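You operate a simulated robot arm through the tools that you are given. There is no shell and no other tool.

You run a simulated robot arm. Do the job below in one go: nothing can be reset, and whatever is moved stays where it is left.

Task
Purge the gas hose on the black cart until the gas lamp lights.
Fine: MIG selected, cylinder handwheel over half open, welder on.

It is judged by the outcome, as a careful person would: the job done as asked, and still so three seconds after it is handed in. It fails if anything else is knocked over, pushed out of place, dropped, spilled or broken.

Robot
A 6-joint arm with a two-finger gripper, fixed in place. Base frame: the origin is at the foot of the arm, x ahead of it, y to its left, z up. Units: mm, rad, N and s.
Its first joint turns from -2.897 to 2.897 rad. Payload 2.45 kg.
Tool frame: the origin (TCP) lies between the finger pads and is the grasp point; the fingertips stand 20 mm ahead of it; z points along the fingers, y is the line along which they close. The gripper opens to 140 mm. The gripper's body begins 168 mm behind the TCP.
Orientation is that of the tool frame in the base frame, as a unit quaternion [x, y, z, w]. With the fingers straight down and closing along the base's y, the tool's x points along the base's -x, its y along +y and its z along -z.

Tools
- The arm moves only by the tool send_rows. Its argument "rows" is a list of rows, each a list of 2 entries, a list of its own where there are three numbers: the shift along the base's x, y, z in cm, then the turn, a rotation vector about the base's x, y, z in rad. In form: [[[tx, ty, tz], [wx, wy, wz]], ...]. A call has 1 to 20 rows; each row shifts and turns the commanded pose from where the row before left it. "jaw" is the closure, from 0 (fully open) to 1 (shut), set as the call begins (left out, the last holds). Rows are played at 5 a second. More than 50 mm and 0.15 rad between two rows, or a gripper value outside its range, and nothing of the call is played. A pose out of reach is approached as far as the arm can. The call stops where the force on the tool passes 40 N (or 10 N more than at its start, if that is more) or the arm is blocked; 0.2 s more then pass. Each finger travels about 45 mm/s and halts on what it meets, pressing with about 34 N; the grip force reading is that of the motor and also rises with nothing between the fingers. The clock runs only during rows and for 0.2 s after the last one: add rows that do not move to give the fingers time. It gives the time, the measured TCP pose, the force on the tool (base axes), the opening and the grip force at its end, in the units of the frame above (readings bear some noise), with the torque about the TCP (base axes, N m) and any sound that the robot's microphone picked up.
- Cameras (640 x 400 px; columns grow to the right, rows downward): "scene" is fixed at [227.8, 655, 1234.4]; the picture's right is [-0.14, -0.99, 0.00], its down [-0.54, 0.08, -0.84] and it looks along [0.83, -0.12, -0.54] (base axes); focal length 234 px, centre (320, 200). "wrist" rides on the gripper at [78, 11, -209] in the tool frame; the picture's right is [-0.14, 0.99, 0.00], its down [-0.92, -0.13, -0.37] and it looks along [-0.37, -0.05, 0.93] (tool axes); focal length 280 px, centre (320, 200). There is no depth. A picture from a camera that has moved, and an enlarged one, comes with that camera's place and axes in the base frame and with its lens. The place of the scene camera against the robot may be out by one fixed shift of up to 18 mm in any direction.
- grab_frame(camera): a new picture of that camera. No time passes.
- close_up(camera, box): a new picture of the part [left, top, right, bottom] of that camera's present view, enlarged. No time passes.
- sign_off(): hands the job in; it is judged then, once.

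Places have to be worked out from the pictures, the camera data and where the tool is seen. Open the gripper and draw the arm clear of the work before you hand the job in, unless the task says otherwise.

The tools are called after ">>>" as a command line: name --argument value ..., lists and objects as JSON in quotes. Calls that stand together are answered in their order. send_rows: Moves the arm, as the interface text tells. Its arguments: {"type":"object","properties":{"rows":{"type":"array","items":{"type":"array"}},"jaw":{"type":"number"}},"required":["rows"]} The other tools are called the same way: grab_frame (camera) takes a picture; close_up (camera, box) takes an enlarged picture of a part of a camera's view; sign_off () hands the job in.

At the start:

```text
clock: 0.0
tool_pos: [657.2, 261.7, 1114.1]
ee_rot: [0.0, 1.0, 0.0, 0.0]
ft_force: [0.4, 0.4, 0.0]
torque: [-0.01, -0.01, 0.01]
gripper_width: 139.8
finger_force: 0.1
```

scene: 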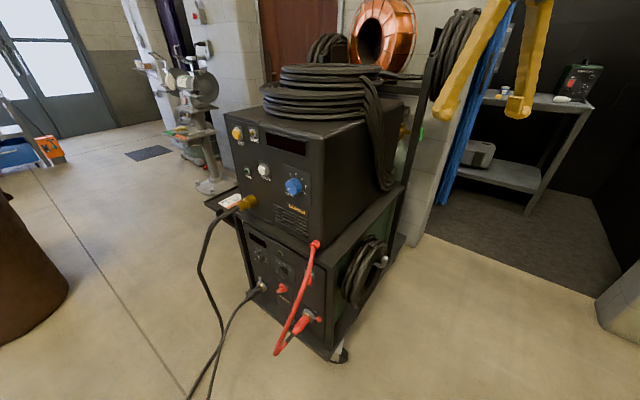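
wrist: 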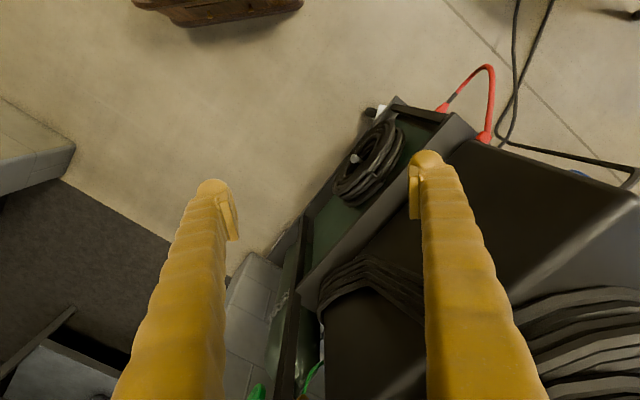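

I'll look closely at the welder's front panel and the surrounding cart first to learn what controls there are.

>>> close_up --camera "scene" --box '[215, 100, 335, 250]'

>>> close_up --camera "scene" --box '[220, 210, 360, 360]'

>>> close_up --camera "scene" --box '[330, 0, 640, 240]'

```text
2.67 times, centred on (275, 175) of scene
camera zoom: at [227.8, 655.0, 1234.4], right [-0.14, -0.99, 0.0], down [-0.54, 0.08, -0.84], along [0.83, -0.12, -0.54], focal length 623 px, centre (440, 267)
```

zoom: 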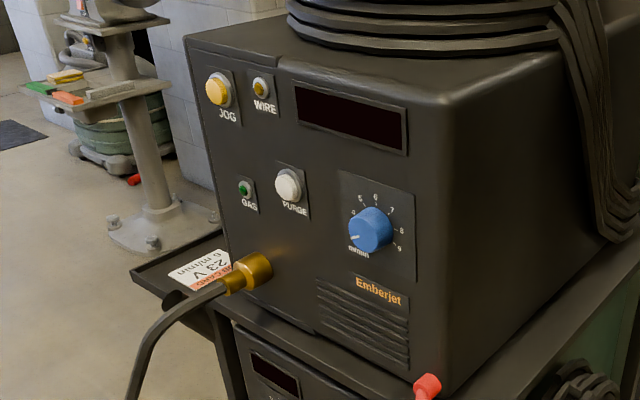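

```text
2.67 times, centred on (290, 285) of scene
camera zoom: at [227.8, 655.0, 1234.4], right [-0.14, -0.99, 0.0], down [-0.54, 0.08, -0.84], along [0.83, -0.12, -0.54], focal length 623 px, centre (400, -27)
```

zoom: 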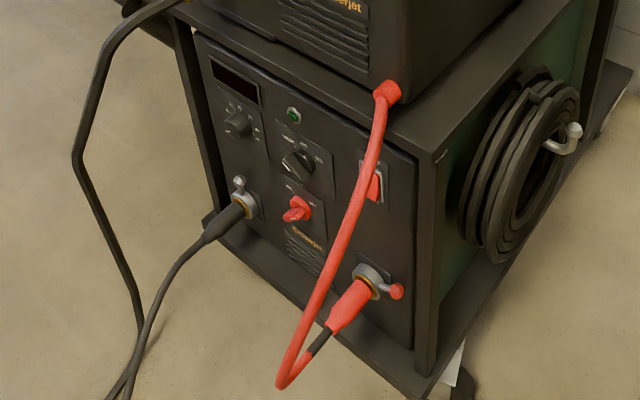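

```text
1.67 times, centred on (485, 120) of scene
camera zoom: at [227.8, 655.0, 1234.4], right [-0.14, -0.99, 0.0], down [-0.54, 0.08, -0.84], along [0.83, -0.12, -0.54], focal length 390 px, centre (45, 333)
```

zoom: 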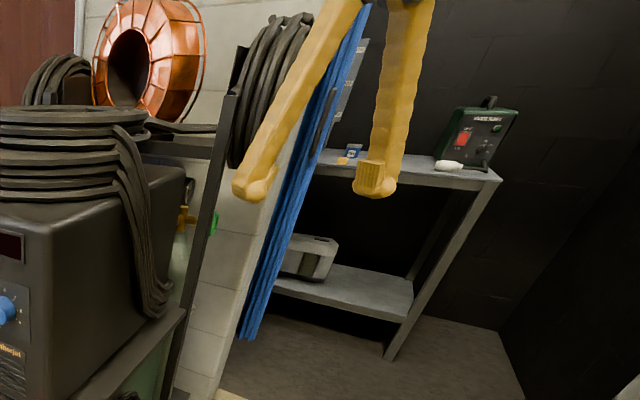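

The feeder's front has JOG (amber), WIRE lamp, GAS lamp (green, unlit), PURGE (white button), and a blue dial. I'll zoom in further to check the power source state and the cylinder handwheel behind.

>>> close_up --camera "scene" --box '[240, 220, 330, 300]'

>>> close_up --camera "scene" --box '[225, 115, 285, 155]'

>>> close_up --camera "scene" --box '[230, 155, 290, 195]'

>>> close_up --camera "scene" --box '[380, 90, 450, 200]'

>>> close_up --camera "wrist" --box '[220, 230, 420, 400]'

```text
5.00 times, centred on (285, 260) of scene
camera zoom: at [227.8, 655.0, 1234.4], right [-0.14, -0.99, 0.0], down [-0.54, 0.08, -0.84], along [0.83, -0.12, -0.54], focal length 1168 px, centre (495, -100)
```

zoom: 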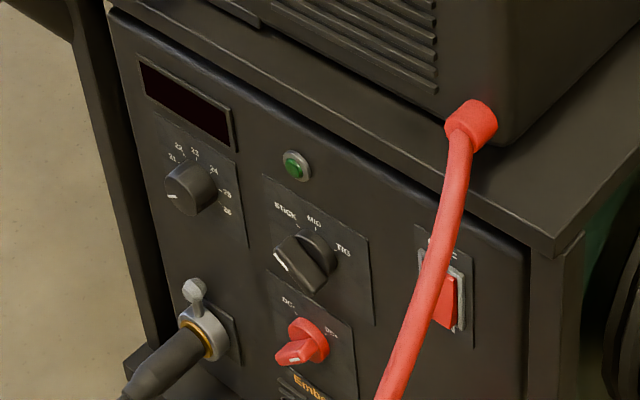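

```text
10.00 times, centred on (255, 135) of scene
camera zoom: at [227.8, 655.0, 1234.4], right [-0.14, -0.99, 0.0], down [-0.54, 0.08, -0.84], along [0.83, -0.12, -0.54], focal length 2337 px, centre (970, 850)
```

zoom: 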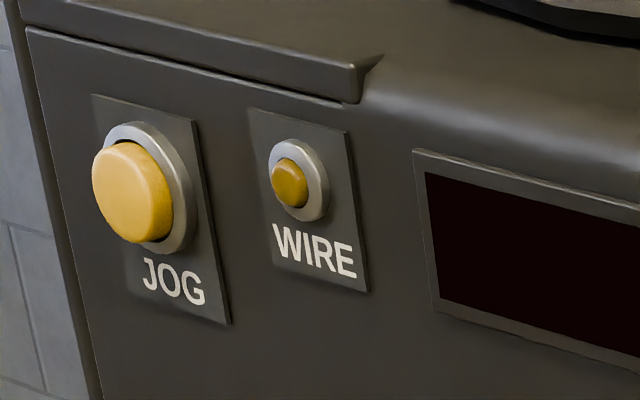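

```text
10.00 times, centred on (260, 175) of scene
camera zoom: at [227.8, 655.0, 1234.4], right [-0.14, -0.99, 0.0], down [-0.54, 0.08, -0.84], along [0.83, -0.12, -0.54], focal length 2337 px, centre (920, 450)
```

zoom: 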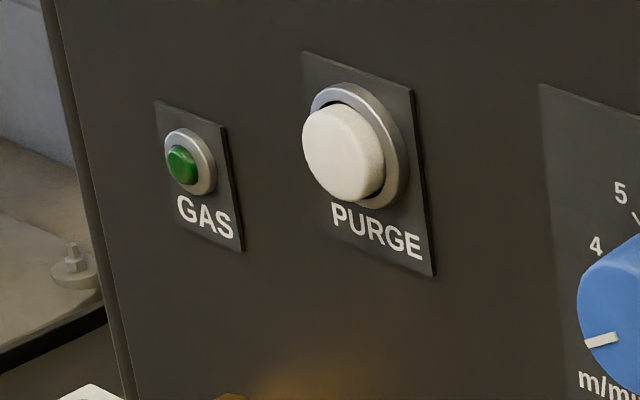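

```text
3.64 times, centred on (415, 145) of scene
camera zoom: at [227.8, 655.0, 1234.4], right [-0.14, -0.99, 0.0], down [-0.54, 0.08, -0.84], along [0.83, -0.12, -0.54], focal length 850 px, centre (-26, 400)
```

zoom: 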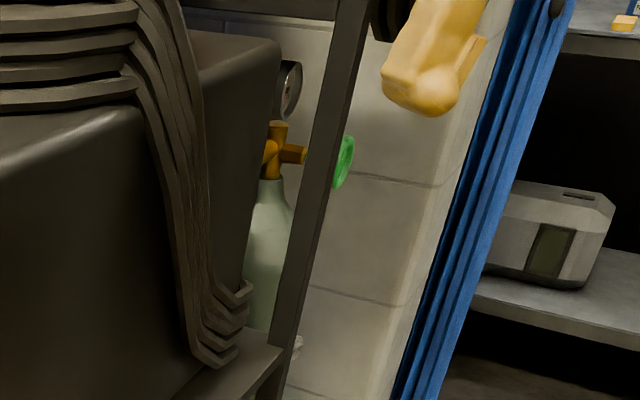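

```text
2.35 times, centred on (320, 315) of wrist
camera zoom: at [579.4, 273.5, 1323.4], right [0.14, 0.99, 0.0], down [0.92, -0.13, 0.37], along [0.37, -0.05, -0.93], focal length 660 px, centre (320, -71)
```

zoom: 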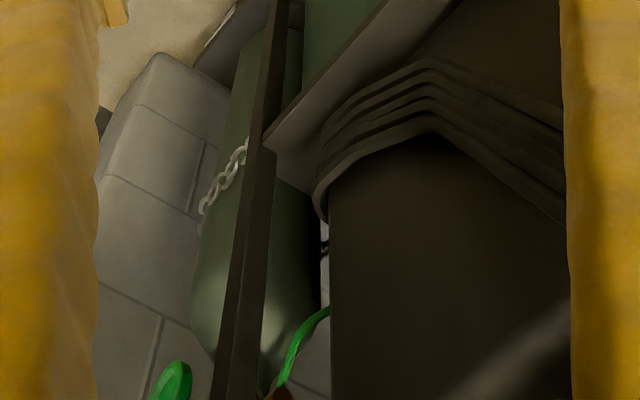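

The displays and lamps look dark, so I need to check whether the welder is actually on. I'll enlarge the wrist view and the selector/rocker further to get geometry and states.

>>> close_up --camera "wrist" --box '[300, 60, 640, 270]'

>>> close_up --camera "scene" --box '[270, 250, 330, 295]'

>>> close_up --camera "scene" --box '[300, 260, 340, 290]'

>>> close_up --camera "scene" --box '[395, 110, 435, 150]'

```text
1.88 times, centred on (470, 165) of wrist
camera zoom: at [579.4, 273.5, 1323.4], right [0.14, 0.99, 0.0], down [0.92, -0.13, 0.37], along [0.37, -0.05, -0.93], focal length 528 px, centre (38, 266)
```

zoom: 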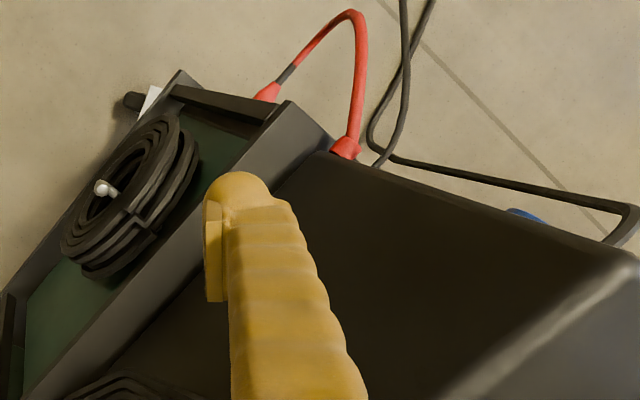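

```text
8.89 times, centred on (300, 272) of scene
camera zoom: at [227.8, 655.0, 1234.4], right [-0.14, -0.99, 0.0], down [-0.54, 0.08, -0.84], along [0.83, -0.12, -0.54], focal length 2077 px, centre (498, -444)
```

zoom: 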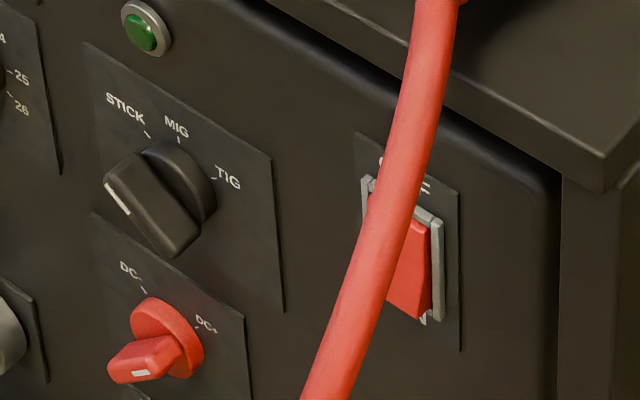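

```text
13.33 times, centred on (320, 275) of scene
camera zoom: at [227.8, 655.0, 1234.4], right [-0.14, -0.99, 0.0], down [-0.54, 0.08, -0.84], along [0.83, -0.12, -0.54], focal length 3116 px, centre (320, -800)
```

zoom: 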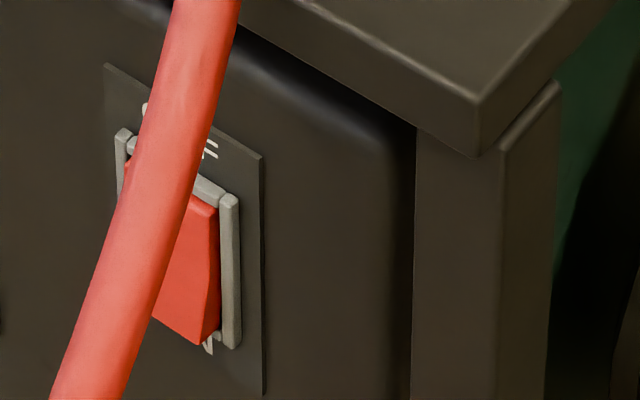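

```text
10.00 times, centred on (415, 130) of scene
camera zoom: at [227.8, 655.0, 1234.4], right [-0.14, -0.99, 0.0], down [-0.54, 0.08, -0.84], along [0.83, -0.12, -0.54], focal length 2337 px, centre (-630, 900)
```

zoom: 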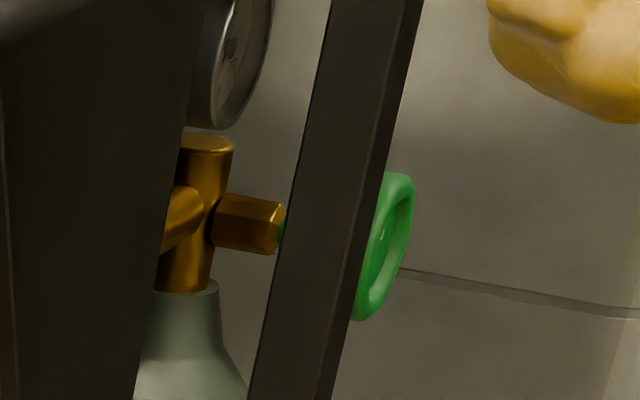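

From triangulation, the feeder's front-right vertical edge is near (716, 563), z about 760–1075. Its face points along roughly (-0.8, 0.6), PURGE is near (838, 730, 930), and the power source panel is below at z≈550. I'll swing the arm on an arc of about 707 mm radius, clear of the cart, into the space in front of the panel.

>>> send_rows --rows '[[[-1.39, 3.25, 0], [0, 0, 0.05]], [[-1.55, 3.17, 0], [0, 0, 0.05]], [[-1.7, 3.1, 0], [0, 0, 0.05]], [[-1.86, 3.01, 0], [0, 0, 0.05]], [[-2.01, 2.9, 0], [0, 0, 0.05]], [[-2.15, 2.81, 0], [0, 0, 0.05]], [[-2.29, 2.7, 0], [0, 0, 0.05]], [[-2.42, 2.57, 0], [0, 0, 0.05]], [[-2.55, 2.46, 0], [0, 0, 0.05]], [[-2.67, 2.32, 0], [0, 0, 0.05]], [[-2.78, 2.19, 0], [0, 0, 0.05]], [[-2.88, 2.04, 0], [0, 0, 0.05]]]' --jaw 1

```text
clock: 2.8
tool_pos: [420.2, 583.4, 1054.9]
ee_rot: [-0.282, 0.958, -0.027, -0.032]
ft_force: [-0.3, 0.7, 0.0]
torque: [-0.01, -0.05, 0.01]
gripper_width: 0.2
finger_force: 29.2
stopped in row 12: the arm was blocked; the commanded pose is now the measured one
```

The arm stopped as blocked at (420, 583, 1055), with z having sagged about 60 mm and the tool slightly tilted. I'll look at both cameras to see why.

>>> grab_frame --camera "scene"

>>> grab_frame --camera "wrist"

```text
taken
```

scene: 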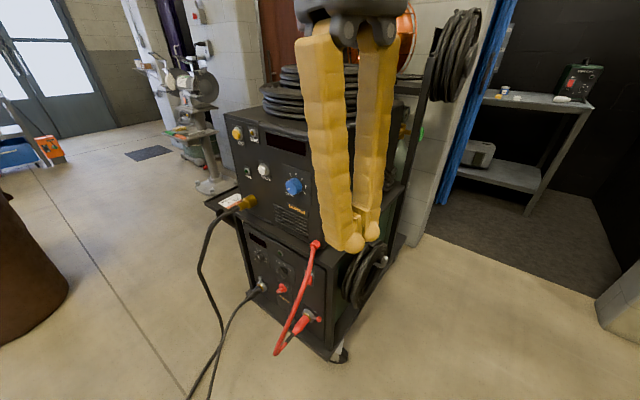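

```text
taken
camera wrist: at [357.4, 566.4, 1268.3], right [-0.42, 0.91, -0.04], down [0.86, 0.41, 0.3], along [0.29, 0.09, -0.95], focal length 280 px, centre (320, 200)
```

wrist: 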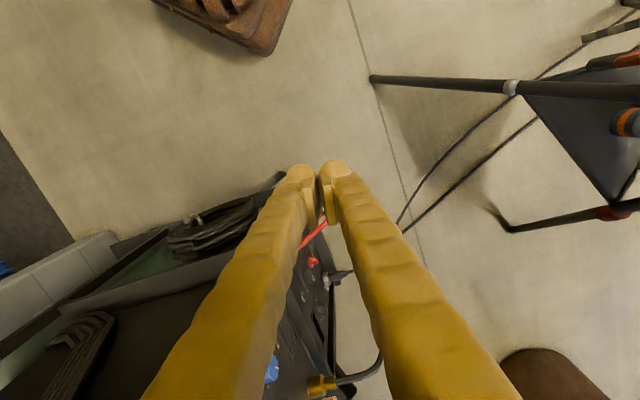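

Nothing was hit and the force is near zero. The arm simply ran to its height limit with the tool pointing down. I'll lower the TCP towards panel height while pitching the tool to face the panel, which swings the gripper body away from the cart.

>>> send_rows --rows '[[[0, 0, -2.5], [0, 0, 0]], [[0, 0, -2.5], [-0.04, -0.055, 0]], [[0, 0, -1.5], [-0.083, -0.1127, 0]], [[0, 0, -1.5], [-0.083, -0.1127, 0]], [[0, 0, -1.0], [-0.083, -0.1127, 0]], [[0, 0, -1.0], [-0.083, -0.1127, 0]], [[0, 0, -1.0], [-0.083, -0.1127, 0]], [[0, 0, 0], [-0.083, -0.1127, 0]], [[0, 0, 0], [-0.083, -0.1127, 0]]]'

```text
clock: 4.8
tool_pos: [416.3, 585.2, 949.5]
ee_rot: [-0.227, 0.834, -0.419, 0.278]
ft_force: [0.2, 0.6, 1.3]
torque: [0.01, -0.02, 0.01]
gripper_width: 0.0
finger_force: 29.6
```

The move worked, and the tool now points about (0.65, -0.57, -0.49), towards the panel. I'll take a wrist picture to see the front.

>>> grab_frame --camera "wrist"

>>> grab_frame --camera "scene"

```text
taken
camera wrist: at [218.9, 664.7, 1022.7], right [-0.04, 0.62, -0.78], down [0.46, 0.7, 0.54], along [0.89, -0.34, -0.32], focal length 280 px, centre (320, 200)
```

wrist: 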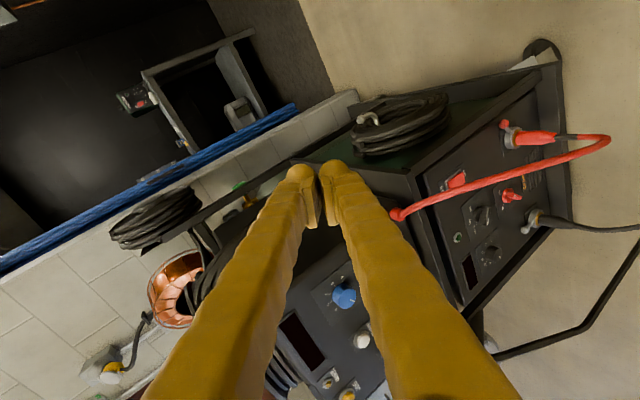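

```text
taken
```

scene: 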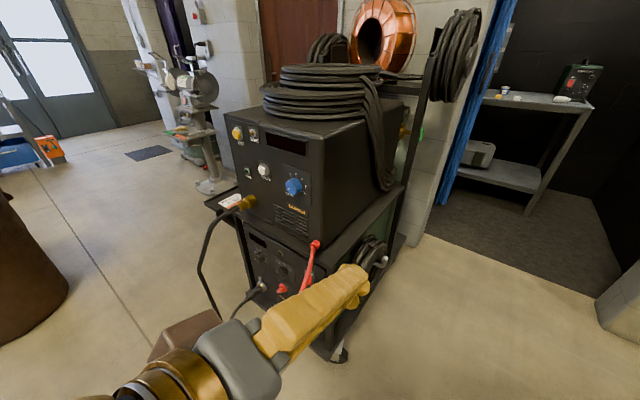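

The wrist camera now sees both panels, with the picture rotated. I'll enlarge the rocker, selector, button area and handwheel.

>>> close_up --camera "wrist" --box '[430, 150, 530, 220]'

>>> close_up --camera "wrist" --box '[440, 180, 540, 270]'

>>> close_up --camera "wrist" --box '[260, 250, 400, 400]'

>>> close_up --camera "wrist" --box '[210, 160, 290, 220]'

```text
5.71 times, centred on (480, 185) of wrist
camera zoom: at [218.9, 664.7, 1022.7], right [-0.04, 0.62, -0.78], down [0.46, 0.7, 0.54], along [0.89, -0.34, -0.32], focal length 1602 px, centre (-594, 286)
```

zoom: 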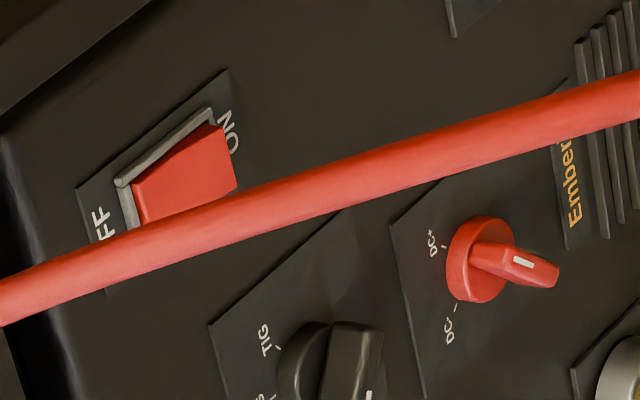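

```text
4.44 times, centred on (490, 225) of wrist
camera zoom: at [218.9, 664.7, 1022.7], right [-0.04, 0.62, -0.78], down [0.46, 0.7, 0.54], along [0.89, -0.34, -0.32], focal length 1246 px, centre (-436, 89)
```

zoom: 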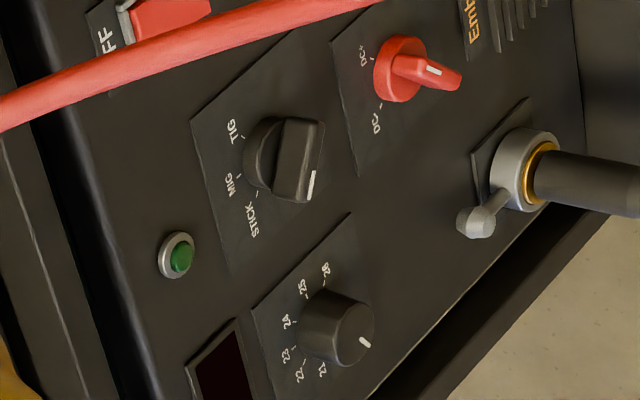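

```text
2.67 times, centred on (330, 325) of wrist
camera zoom: at [218.9, 664.7, 1022.7], right [-0.04, 0.62, -0.78], down [0.46, 0.7, 0.54], along [0.89, -0.34, -0.32], focal length 748 px, centre (293, -133)
```

zoom: 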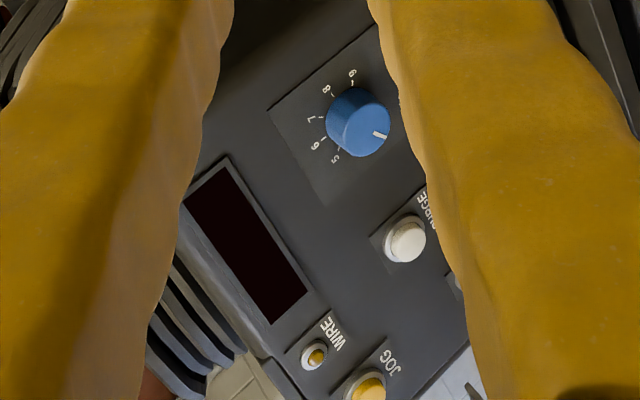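

```text
6.67 times, centred on (250, 190) of wrist
camera zoom: at [218.9, 664.7, 1022.7], right [-0.04, 0.62, -0.78], down [0.46, 0.7, 0.54], along [0.89, -0.34, -0.32], focal length 1869 px, centre (787, 267)
```

zoom: 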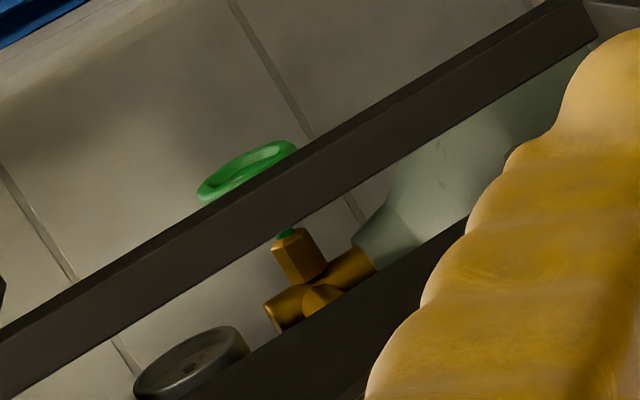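

The rocker is on OFF, since its ON end at the bottom stands proud. The selector points at STICK and both displays are dark, so the listed settings aren't made yet and I'll have to make them as part of the job. Before going further left I'll yaw the tool to look for obstacles on that side, which also gives a second viewpoint for triangulation.

>>> send_rows --rows '[[[0, 0, 0], [0, 0, 0.13]], [[0, 0, 0], [0, 0, 0.13]], [[0, 0, 0], [0, 0, 0.13]], [[0, 0, 0], [0, 0, 0.13]], [[0, 0, 0], [0, 0, 0.13]], [[0, 0, 0], [0, 0, 0.13]], [[0, 0, 0], [0, 0, 0.13]]]'

>>> grab_frame --camera "wrist"

>>> grab_frame --camera "scene"

```text
clock: 6.6
tool_pos: [420.0, 580.3, 902.3]
ee_rot: [-0.585, 0.645, -0.274, 0.408]
ft_force: [-0.2, 0.1, -0.3]
torque: [-0.01, -0.01, -0.03]
gripper_width: 0.1
finger_force: 28.9
stopped in row 7: the arm was blocked; the commanded pose is now the measured one
```

```text
taken
camera wrist: at [238.7, 482.0, 986.5], right [-0.53, 0.3, -0.79], down [-0.26, 0.83, 0.49], along [0.81, 0.46, -0.36], focal length 280 px, centre (320, 200)
```

wrist: 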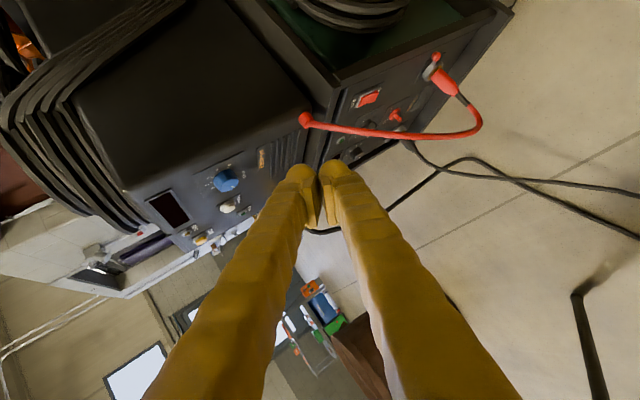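

```text
taken
```

scene: 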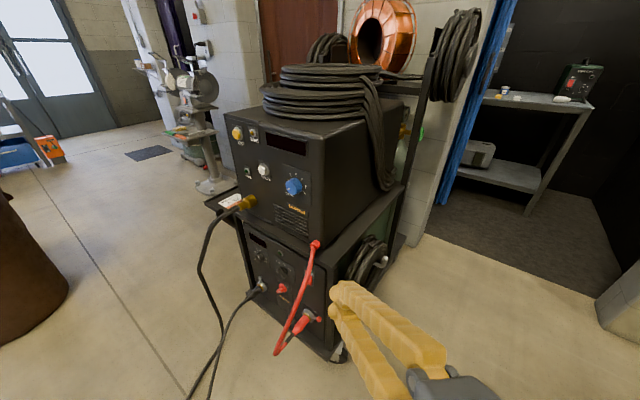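

It hit an inner reach limit on the last row, with no contact. Looking left there's only open floor, the cable, a stand leg low down at the far right, and a barrel far away. I'll enlarge this second view for triangulation.

>>> close_up --camera "wrist" --box '[310, 40, 490, 170]'

>>> close_up --camera "wrist" --box '[330, 80, 420, 170]'

>>> close_up --camera "wrist" --box '[140, 140, 320, 260]'

>>> close_up --camera "wrist" --box '[540, 240, 640, 400]'

```text
3.08 times, centred on (400, 105) of wrist
camera zoom: at [238.7, 482.0, 986.5], right [-0.53, 0.3, -0.79], down [-0.26, 0.83, 0.49], along [0.81, 0.46, -0.36], focal length 863 px, centre (74, 492)
```

zoom: 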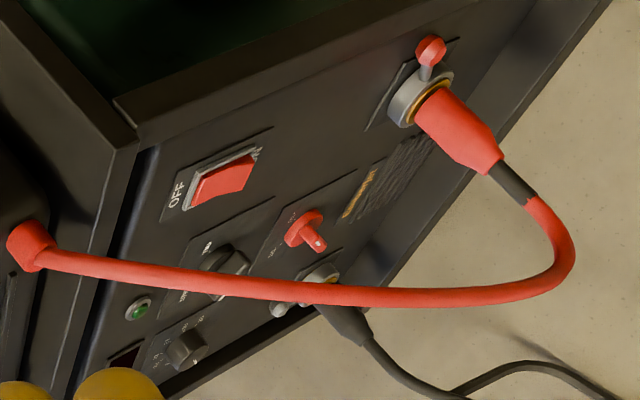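

```text
4.44 times, centred on (375, 125) of wrist
camera zoom: at [238.7, 482.0, 986.5], right [-0.53, 0.3, -0.79], down [-0.26, 0.83, 0.49], along [0.81, 0.46, -0.36], focal length 1246 px, centre (76, 533)
```

zoom: 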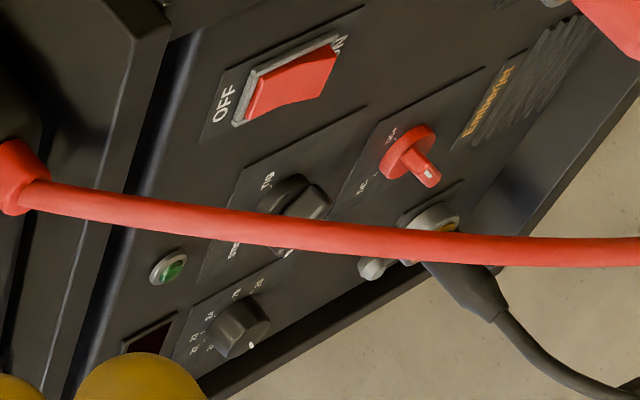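

```text
3.33 times, centred on (230, 200) of wrist
camera zoom: at [238.7, 482.0, 986.5], right [-0.53, 0.3, -0.79], down [-0.26, 0.83, 0.49], along [0.81, 0.46, -0.36], focal length 935 px, centre (620, 200)
```

zoom: 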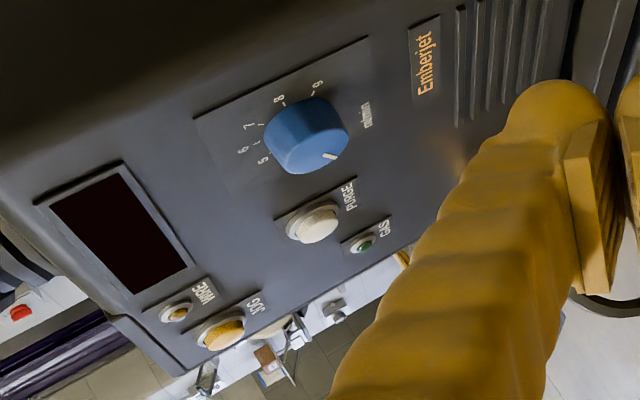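

```text
2.50 times, centred on (590, 320) of wrist
camera zoom: at [238.7, 482.0, 986.5], right [-0.53, 0.3, -0.79], down [-0.26, 0.83, 0.49], along [0.81, 0.46, -0.36], focal length 701 px, centre (-355, -100)
```

zoom: 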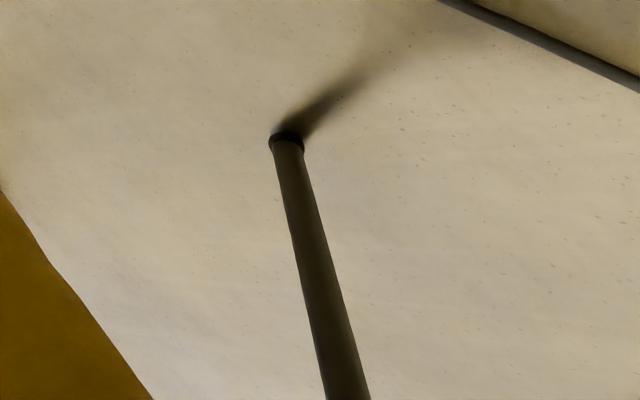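

Triangulating from both wrist views:
- The panel tangent is about (0.656, 0.755), with inward normal (0.755, -0.656).
- PURGE is near (851, 728, 928), the selector near (827, 700, 523) and the rocker near (736, 617, 571).
- The red loop sits to the right of and in front of the rocker. The torch hose hangs about 90 mm left of the selector.

I'll set the selector first while the power is off. I'll travel high at a constant stand-off from the panel while turning the tool to face it.

>>> send_rows --rows '[[[2.0, 2.46, 0], [0.0374, -0.0684, -0.0966]], [[2.0, 2.46, 0], [0.0374, -0.0684, -0.0966]], [[2.0, 2.46, 0], [0.0374, -0.0684, -0.0966]], [[2.0, 2.46, 0], [0.0374, -0.0684, -0.0966]], [[2.0, 2.46, 0], [0.0374, -0.0684, -0.0966]], [[2.0, 2.46, -0.5], [0.0374, -0.0684, -0.0966]], [[2.0, 2.46, -0.5], [0.0374, -0.0684, -0.0966]], [[2.0, 2.46, -1], [0.0374, -0.0684, -0.0966]], [[2.0, 2.46, -1.5], [0.0374, -0.0684, -0.0966]], [[2.0, 2.46, -1.7], [0.0374, -0.0684, -0.0966]]]'

>>> grab_frame --camera "wrist"

>>> grab_frame --camera "scene"

```text
clock: 8.8
tool_pos: [620.7, 828.4, 851.6]
ee_rot: [-0.024, 0.708, -0.48, 0.517]
ft_force: [-0.7, 0.7, 0.9]
torque: [0.08, 0.13, -0.03]
gripper_width: 0.2
finger_force: 29.6
```

```text
taken
camera wrist: at [431.8, 931.1, 790.0], right [0.52, 0.6, -0.6], down [0.09, 0.66, 0.74], along [0.85, -0.44, 0.29], focal length 280 px, centre (320, 200)
```

wrist: 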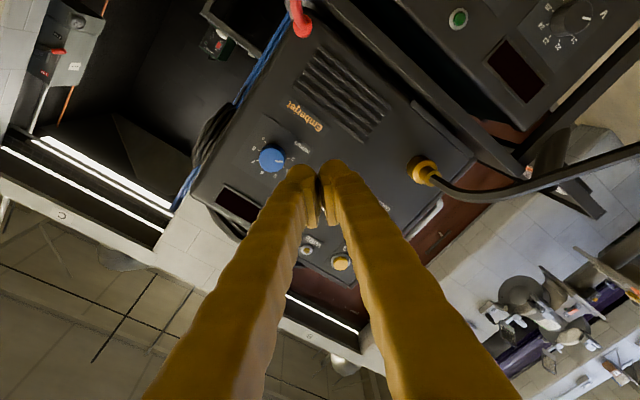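

```text
taken
```

scene: 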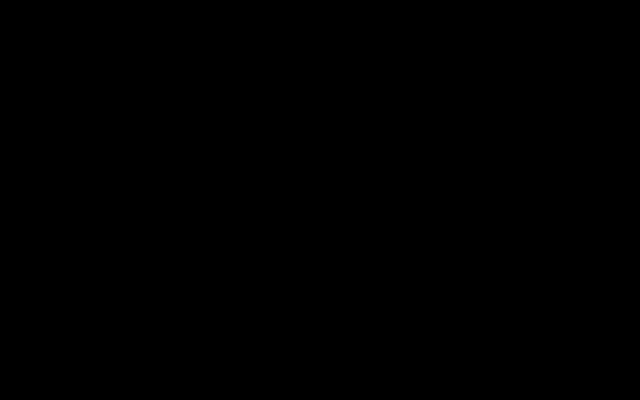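

The tool now faces the panel squarely, and the arm covers the scene camera. I'll enlarge the wrist view to refine positions from this third viewpoint.

>>> close_up --camera "wrist" --box '[190, 60, 390, 290]'

>>> close_up --camera "wrist" --box '[390, 0, 640, 220]'

```text
1.74 times, centred on (290, 175) of wrist
camera zoom: at [431.8, 931.1, 790.0], right [0.52, 0.6, -0.6], down [0.09, 0.66, 0.74], along [0.85, -0.44, 0.29], focal length 488 px, centre (372, 244)
```

zoom: 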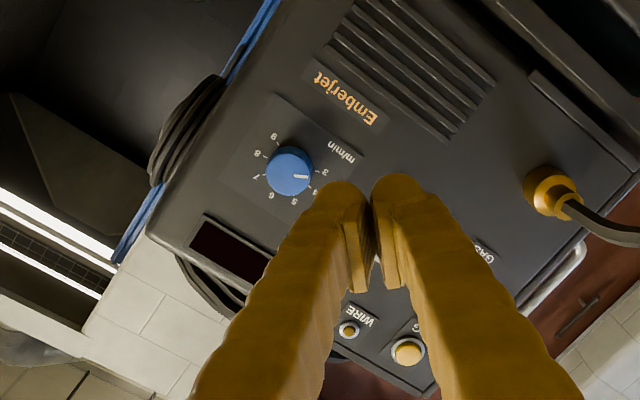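

```text
1.82 times, centred on (515, 110) of wrist
camera zoom: at [431.8, 931.1, 790.0], right [0.52, 0.6, -0.6], down [0.09, 0.66, 0.74], along [0.85, -0.44, 0.29], focal length 510 px, centre (-34, 364)
```

zoom: 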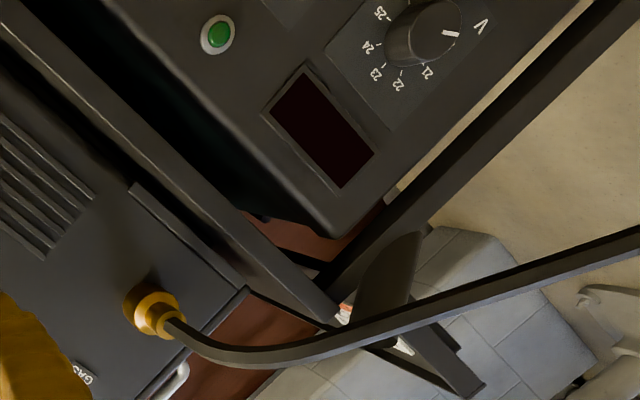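

The feeder and lower panel are nearly coplanar. The hose turns out to run well to the left, away from the selector. I'll descend in front of the selector, keeping about 200 mm off the panel and clear of the red loop.

>>> send_rows --rows '[[[0.77, 0, -3.8], [0, 0, 0]], [[0.77, 0, -3.8], [0, 0, 0]], [[0.77, 0, -3.8], [0, 0, 0]], [[0.77, 0, -3.8], [0, 0, 0]], [[0.77, 0, -3.8], [0, 0, 0]], [[0.77, 0, -3.8], [0, 0, 0]], [[0.77, 0, -3.8], [0, 0, 0]], [[0.77, 0, -3.8], [0, 0, 0]]]' --jaw 0.55

>>> grab_frame --camera "wrist"

>>> grab_frame --camera "scene"

```text
clock: 10.6
tool_pos: [683.4, 827.1, 549.0]
ee_rot: [-0.025, 0.708, -0.481, 0.517]
ft_force: [0.1, 0.2, 1.2]
torque: [0.08, 0.14, -0.03]
gripper_width: 63.1
finger_force: 0.0
```

```text
taken
camera wrist: at [493.3, 929.3, 486.2], right [0.52, 0.6, -0.6], down [0.09, 0.66, 0.74], along [0.85, -0.44, 0.29], focal length 280 px, centre (320, 200)
```

wrist: 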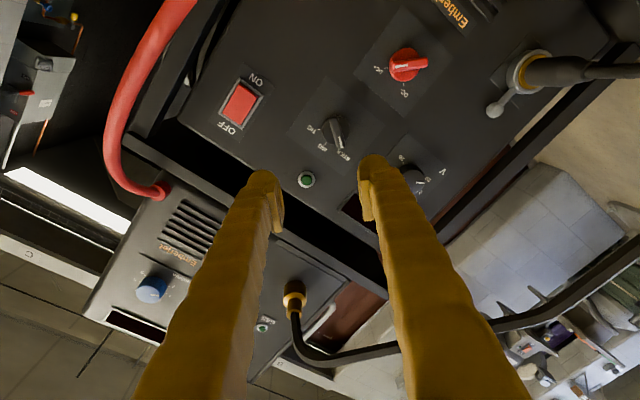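

```text
taken
```

scene: 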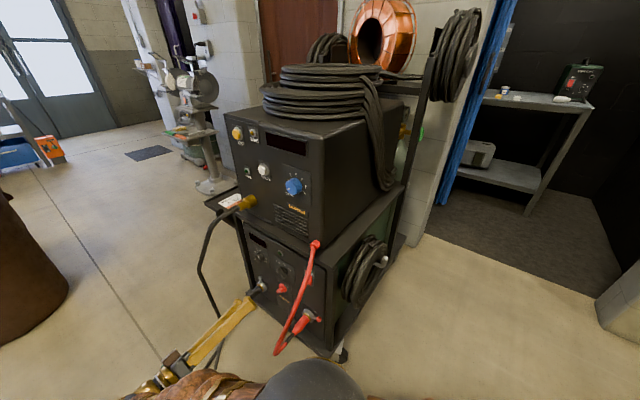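

I now have a clear view of the lower panel with rocker, selector and lamp. I'll enlarge these to measure them.

>>> close_up --camera "wrist" --box '[280, 80, 380, 190]'

>>> close_up --camera "wrist" --box '[190, 50, 290, 150]'

>>> close_up --camera "wrist" --box '[100, 0, 460, 220]'

```text
3.64 times, centred on (330, 135) of wrist
camera zoom: at [493.3, 929.3, 486.2], right [0.52, 0.6, -0.6], down [0.09, 0.66, 0.74], along [0.85, -0.44, 0.29], focal length 1020 px, centre (284, 436)
```

zoom: 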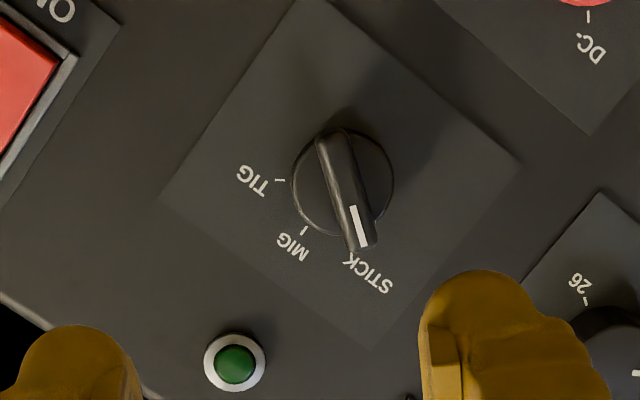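

```text
4.00 times, centred on (240, 100) of wrist
camera zoom: at [493.3, 929.3, 486.2], right [0.52, 0.6, -0.6], down [0.09, 0.66, 0.74], along [0.85, -0.44, 0.29], focal length 1122 px, centre (640, 600)
```

zoom: 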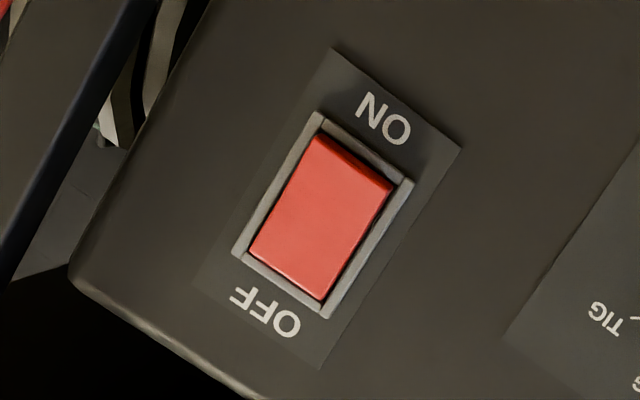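

```text
1.78 times, centred on (280, 110) of wrist
camera zoom: at [493.3, 929.3, 486.2], right [0.52, 0.6, -0.6], down [0.09, 0.66, 0.74], along [0.85, -0.44, 0.29], focal length 498 px, centre (391, 360)
```

zoom: 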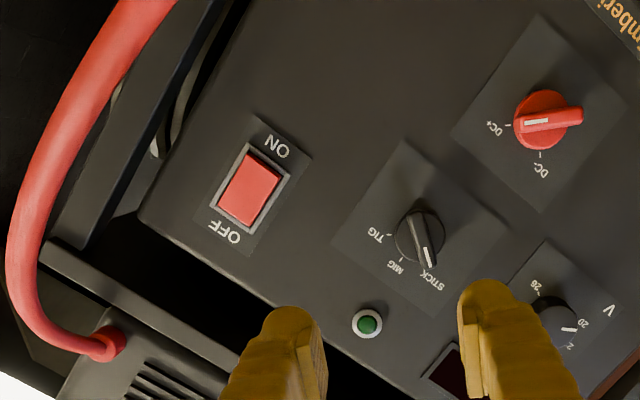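

The selector disc centre is at about (837, 702, 516). Its bar points at STICK, about 50–56° left of up, and stands about 30 mm off the panel, with MIG straight up. I'll align the closing direction across the bar and move to a pre-grasp about 90 mm off the panel.

>>> send_rows --rows '[[[2.2, -1.67, -0.83], [-0.0712, 0.063, 0]], [[2.2, -1.67, -0.83], [-0.0712, 0.063, 0]], [[2.2, -1.67, -0.83], [0, 0, 0]], [[2.2, -1.67, -0.83], [0, 0, 0]]]'

>>> grab_frame --camera "wrist"

>>> close_up --camera "wrist" --box '[230, 80, 410, 250]'

```text
clock: 11.6
tool_pos: [769.6, 763.4, 513.2]
ee_rot: [-0.092, 0.702, -0.528, 0.469]
ft_force: [-0.3, 0.9, 0.9]
torque: [0.05, 0.03, 0.02]
gripper_width: 63.1
finger_force: 0.0
```

```text
taken
camera wrist: at [573.3, 856.9, 461.7], right [0.44, 0.51, -0.74], down [0.18, 0.76, 0.62], along [0.88, -0.4, 0.24], focal length 280 px, centre (320, 200)
```

wrist: 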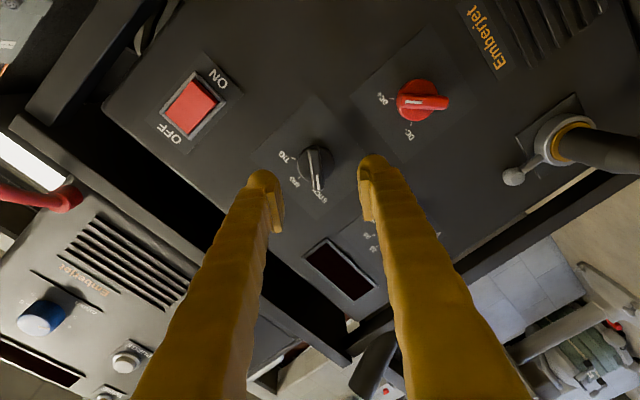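

```text
2.35 times, centred on (320, 165) of wrist
camera zoom: at [573.3, 856.9, 461.7], right [0.44, 0.51, -0.74], down [0.18, 0.76, 0.62], along [0.88, -0.4, 0.24], focal length 660 px, centre (320, 282)
```

zoom: 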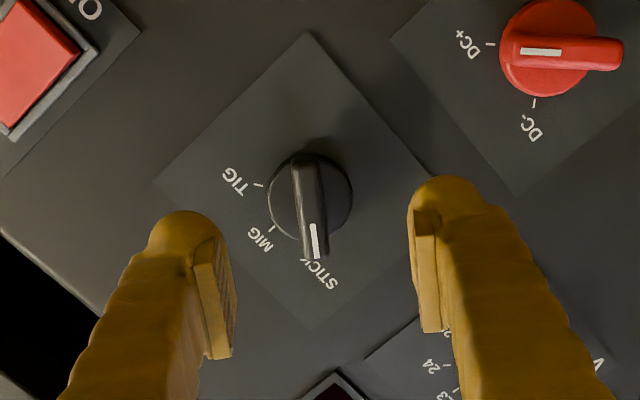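

The fingers now straddle the bar and are aligned with it to about 2°. I'll zoom in tighter to read the bar angle against the tick marks before closing.

>>> close_up --camera "wrist" --box '[285, 115, 345, 175]'

>>> close_up --camera "wrist" --box '[275, 125, 335, 175]'

```text
6.67 times, centred on (315, 145) of wrist
camera zoom: at [573.3, 856.9, 461.7], right [0.44, 0.51, -0.74], down [0.18, 0.76, 0.62], along [0.88, -0.4, 0.24], focal length 1869 px, centre (353, 567)
```

zoom: 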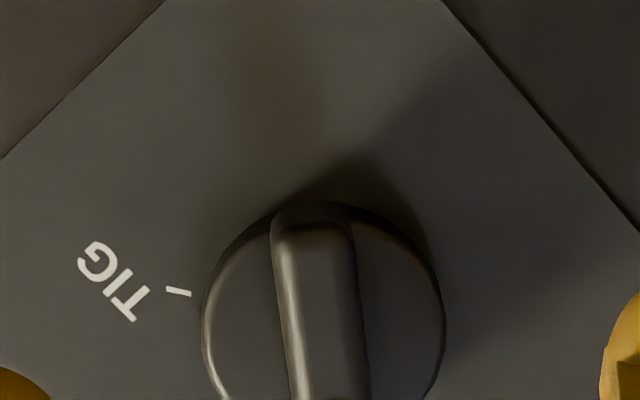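

```text
8.00 times, centred on (305, 150) of wrist
camera zoom: at [573.3, 856.9, 461.7], right [0.44, 0.51, -0.74], down [0.18, 0.76, 0.62], along [0.88, -0.4, 0.24], focal length 2243 px, centre (440, 600)
```

zoom: 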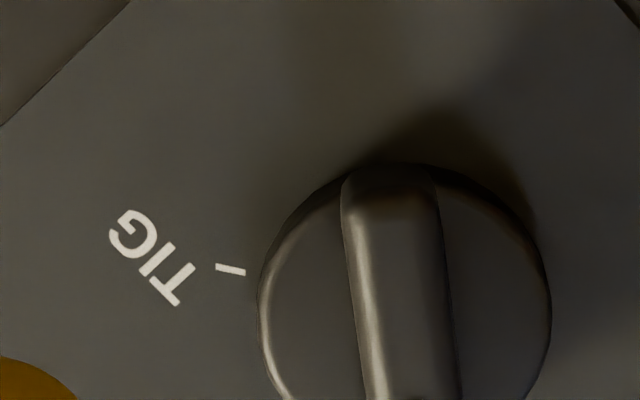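

>>> close_up --camera "wrist" --box '[270, 140, 350, 205]'

```text
6.15 times, centred on (310, 172) of wrist
camera zoom: at [573.3, 856.9, 461.7], right [0.44, 0.51, -0.74], down [0.18, 0.76, 0.62], along [0.88, -0.4, 0.24], focal length 1726 px, centre (382, 369)
```

zoom: 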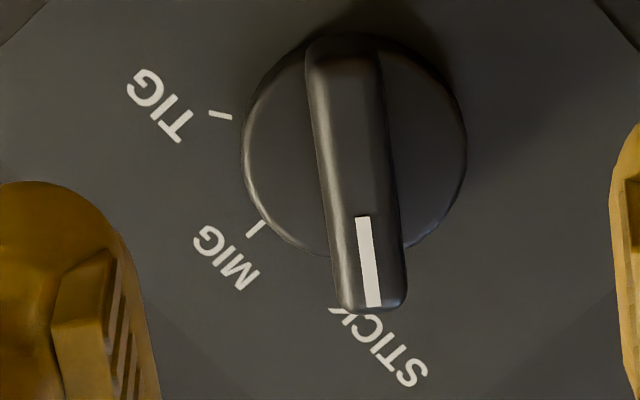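

The ticks sit at about ±55° with MIG straight up, and the bar covers the STICK tick. I'll advance about 66 mm so the tips stay about 5 mm off the disc, correcting 4 mm sideways.

>>> send_rows --rows '[[[1.61, -1.5, 0.11], [0, 0, 0]], [[1.61, -1.5, 0.11], [0, 0, 0]], [[1.61, -1.5, 0.11], [0, 0, 0]]]'

>>> grab_frame --camera "wrist"

>>> close_up --camera "wrist" --box '[250, 110, 390, 230]'

```text
clock: 12.4
tool_pos: [817.9, 714.9, 516.8]
ee_rot: [-0.092, 0.703, -0.527, 0.468]
ft_force: [0.1, 0.7, -0.3]
torque: [0.0, -0.05, 0.01]
gripper_width: 63.1
finger_force: 0.1
```

```text
taken
camera wrist: at [622.2, 810.0, 464.7], right [0.44, 0.51, -0.74], down [0.18, 0.76, 0.62], along [0.88, -0.4, 0.24], focal length 280 px, centre (320, 200)
```

wrist: 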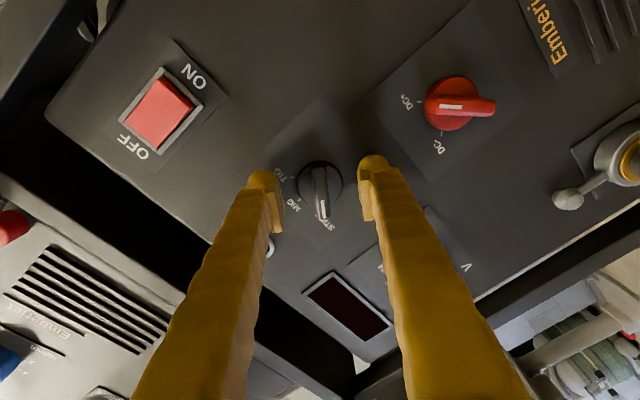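

```text
3.33 times, centred on (320, 170) of wrist
camera zoom: at [622.2, 810.0, 464.7], right [0.44, 0.51, -0.74], down [0.18, 0.76, 0.62], along [0.88, -0.4, 0.24], focal length 935 px, centre (320, 300)
```

zoom: 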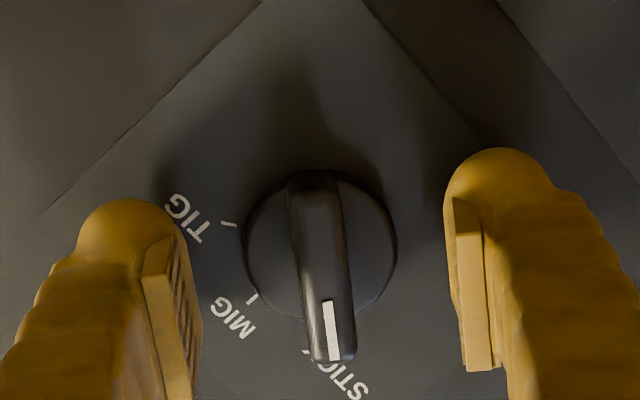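

The bar is centred between the pads with no contact force. I'll close the gripper on it and give the fingers time.

>>> send_rows --rows '[[[0, 0, 0], [0, 0, 0]], [[0, 0, 0], [0, 0, 0]], [[0, 0, 0], [0, 0, 0]], [[0, 0, 0], [0, 0, 0]], [[0, 0, 0], [0, 0, 0]]]' --jaw 1

>>> close_up --camera "wrist" --box '[250, 110, 390, 230]'

```text
clock: 13.2
tool_pos: [816.3, 720.1, 517.0]
ee_rot: [-0.093, 0.702, -0.528, 0.469]
ft_force: [-4.6, 20.0, -8.9]
torque: [-0.12, -0.2, -0.48]
gripper_width: 14.0
finger_force: 15.3
stopped in row 3: the force on the tool passed its limit at 47 N (the readings are from after the stop); the commanded pose is now the measured one
```

```text
3.33 times, centred on (320, 170) of wrist
camera zoom: at [618.8, 813.3, 465.4], right [0.44, 0.51, -0.74], down [0.17, 0.76, 0.62], along [0.88, -0.4, 0.24], focal length 935 px, centre (320, 300)
```

zoom: 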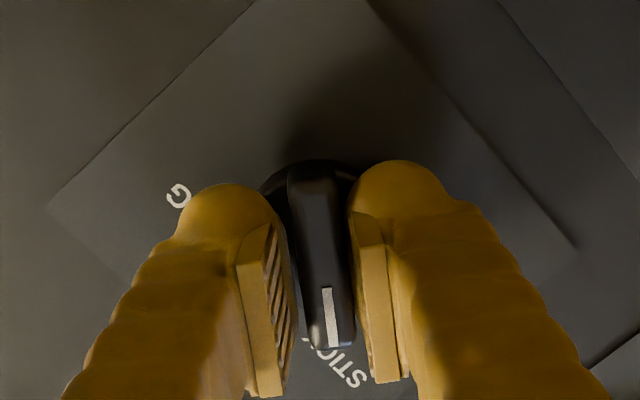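

The fingers met the bar at 14 mm width and pushed the tool outwards about 5 mm, which tripped the force limit. I'll let it settle with idle rows and see what force remains.

>>> send_rows --rows '[[[0, 0, 0], [0, 0, 0]], [[0, 0, 0], [0, 0, 0]], [[0, 0, 0], [0, 0, 0]]]'

>>> close_up --camera "wrist" --box '[250, 110, 390, 230]'

```text
clock: 13.7
tool_pos: [816.0, 720.4, 517.2]
ee_rot: [-0.093, 0.703, -0.526, 0.47]
ft_force: [3.8, 7.8, -9.6]
torque: [0.14, -0.17, -0.06]
gripper_width: 11.7
finger_force: 38.4
stopped in row 2: the force on the tool passed its limit at 42 N (the readings are from after the stop); the commanded pose is now the measured one
```

```text
3.33 times, centred on (320, 170) of wrist
camera zoom: at [619.0, 813.4, 464.9], right [0.43, 0.51, -0.74], down [0.17, 0.76, 0.63], along [0.88, -0.4, 0.24], focal length 935 px, centre (320, 300)
```

zoom: 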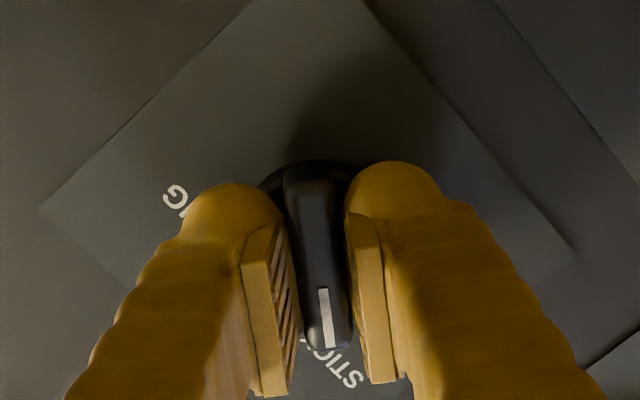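

It's now gripped, at 11.7 mm with 38 N grip and only about 13 N on the tool. The TCP lies on the knob axis, so I'll rotate about the panel normal, clockwise as seen from the front, half the way first.

>>> send_rows --rows '[[[0, 0, 0], [0.075, -0.0663, 0]], [[0, 0, 0], [0.09, -0.0796, 0]], [[0, 0, 0], [0.09, -0.0796, 0]], [[0, 0, 0], [0.09, -0.0796, 0]]]'

>>> close_up --camera "wrist" --box '[250, 110, 390, 230]'

```text
clock: 14.7
tool_pos: [815.6, 721.7, 517.2]
ee_rot: [0.07, 0.703, -0.406, 0.58]
ft_force: [-22.5, -15.2, 5.8]
torque: [-0.43, -0.34, -0.12]
gripper_width: 11.3
finger_force: 38.4
```

```text
3.33 times, centred on (320, 170) of wrist
camera zoom: at [638.2, 835.4, 443.5], right [0.61, 0.7, -0.37], down [-0.06, 0.5, 0.86], along [0.79, -0.5, 0.35], focal length 935 px, centre (320, 300)
```

zoom: 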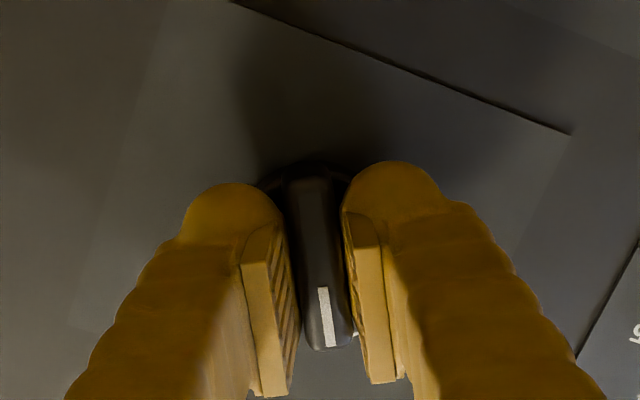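

The bar turns with the gripper, 26° so far. There's a sideways load of about 26 N along the panel, so I'll shift about 1.5 mm to relieve it while turning the rest of the way to MIG.

>>> send_rows --rows '[[[-0.1, -0.11, 0], [0.03, -0.0265, 0]], [[0, 0, 0], [0.09, -0.0796, 0]], [[0, 0, 0], [0.09, -0.0796, 0]]]'

```text
clock: 15.5
tool_pos: [814.7, 718.5, 516.5]
ee_rot: [0.168, 0.685, -0.322, 0.632]
ft_force: [4.6, 13.0, -0.2]
torque: [-0.44, -0.47, 0.16]
gripper_width: 11.5
finger_force: 38.3
```

That's 42° turned with modest forces. I'll turn the remaining ~12–13° to bring the bar upright at MIG.

>>> send_rows --rows '[[[0.03, 0.035, 0], [0.0824, -0.0729, 0]], [[0, 0, 0], [0.0824, -0.0729, 0]]]'

>>> grab_frame --camera "wrist"

>>> close_up --camera "wrist" --box '[250, 110, 390, 230]'

```text
clock: 16.1
tool_pos: [814.8, 718.6, 517.1]
ee_rot: [0.242, 0.661, -0.252, 0.664]
ft_force: [-12.9, -5.3, 15.0]
torque: [-0.57, -0.53, -0.21]
gripper_width: 11.5
finger_force: 39.1
```

```text
taken
camera wrist: at [663.4, 863.8, 437.6], right [0.65, 0.75, 0.13], down [-0.36, 0.16, 0.92], along [0.67, -0.64, 0.37], focal length 280 px, centre (320, 200)
```

wrist: 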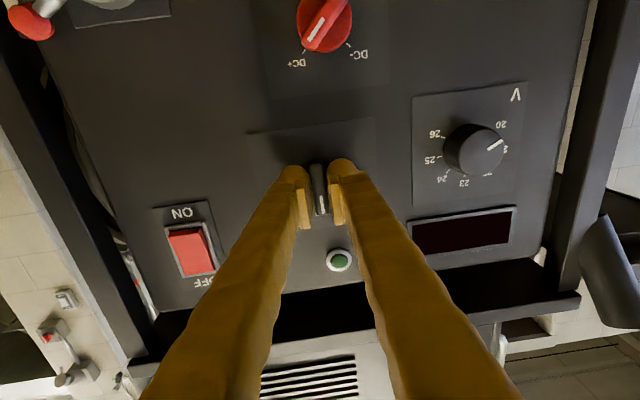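

```text
3.33 times, centred on (320, 170) of wrist
camera zoom: at [663.4, 863.8, 437.6], right [0.65, 0.75, 0.13], down [-0.36, 0.16, 0.92], along [0.67, -0.64, 0.37], focal length 935 px, centre (320, 300)
```

zoom: 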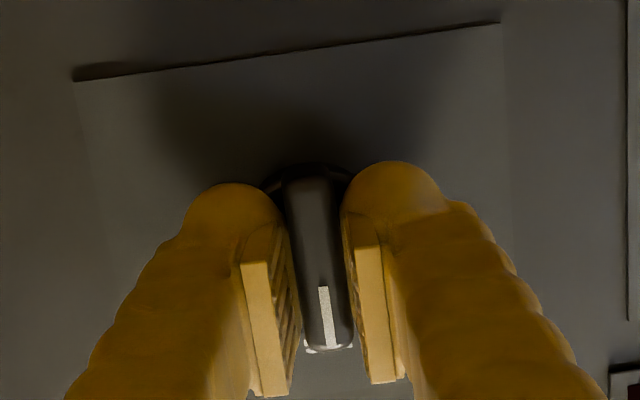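

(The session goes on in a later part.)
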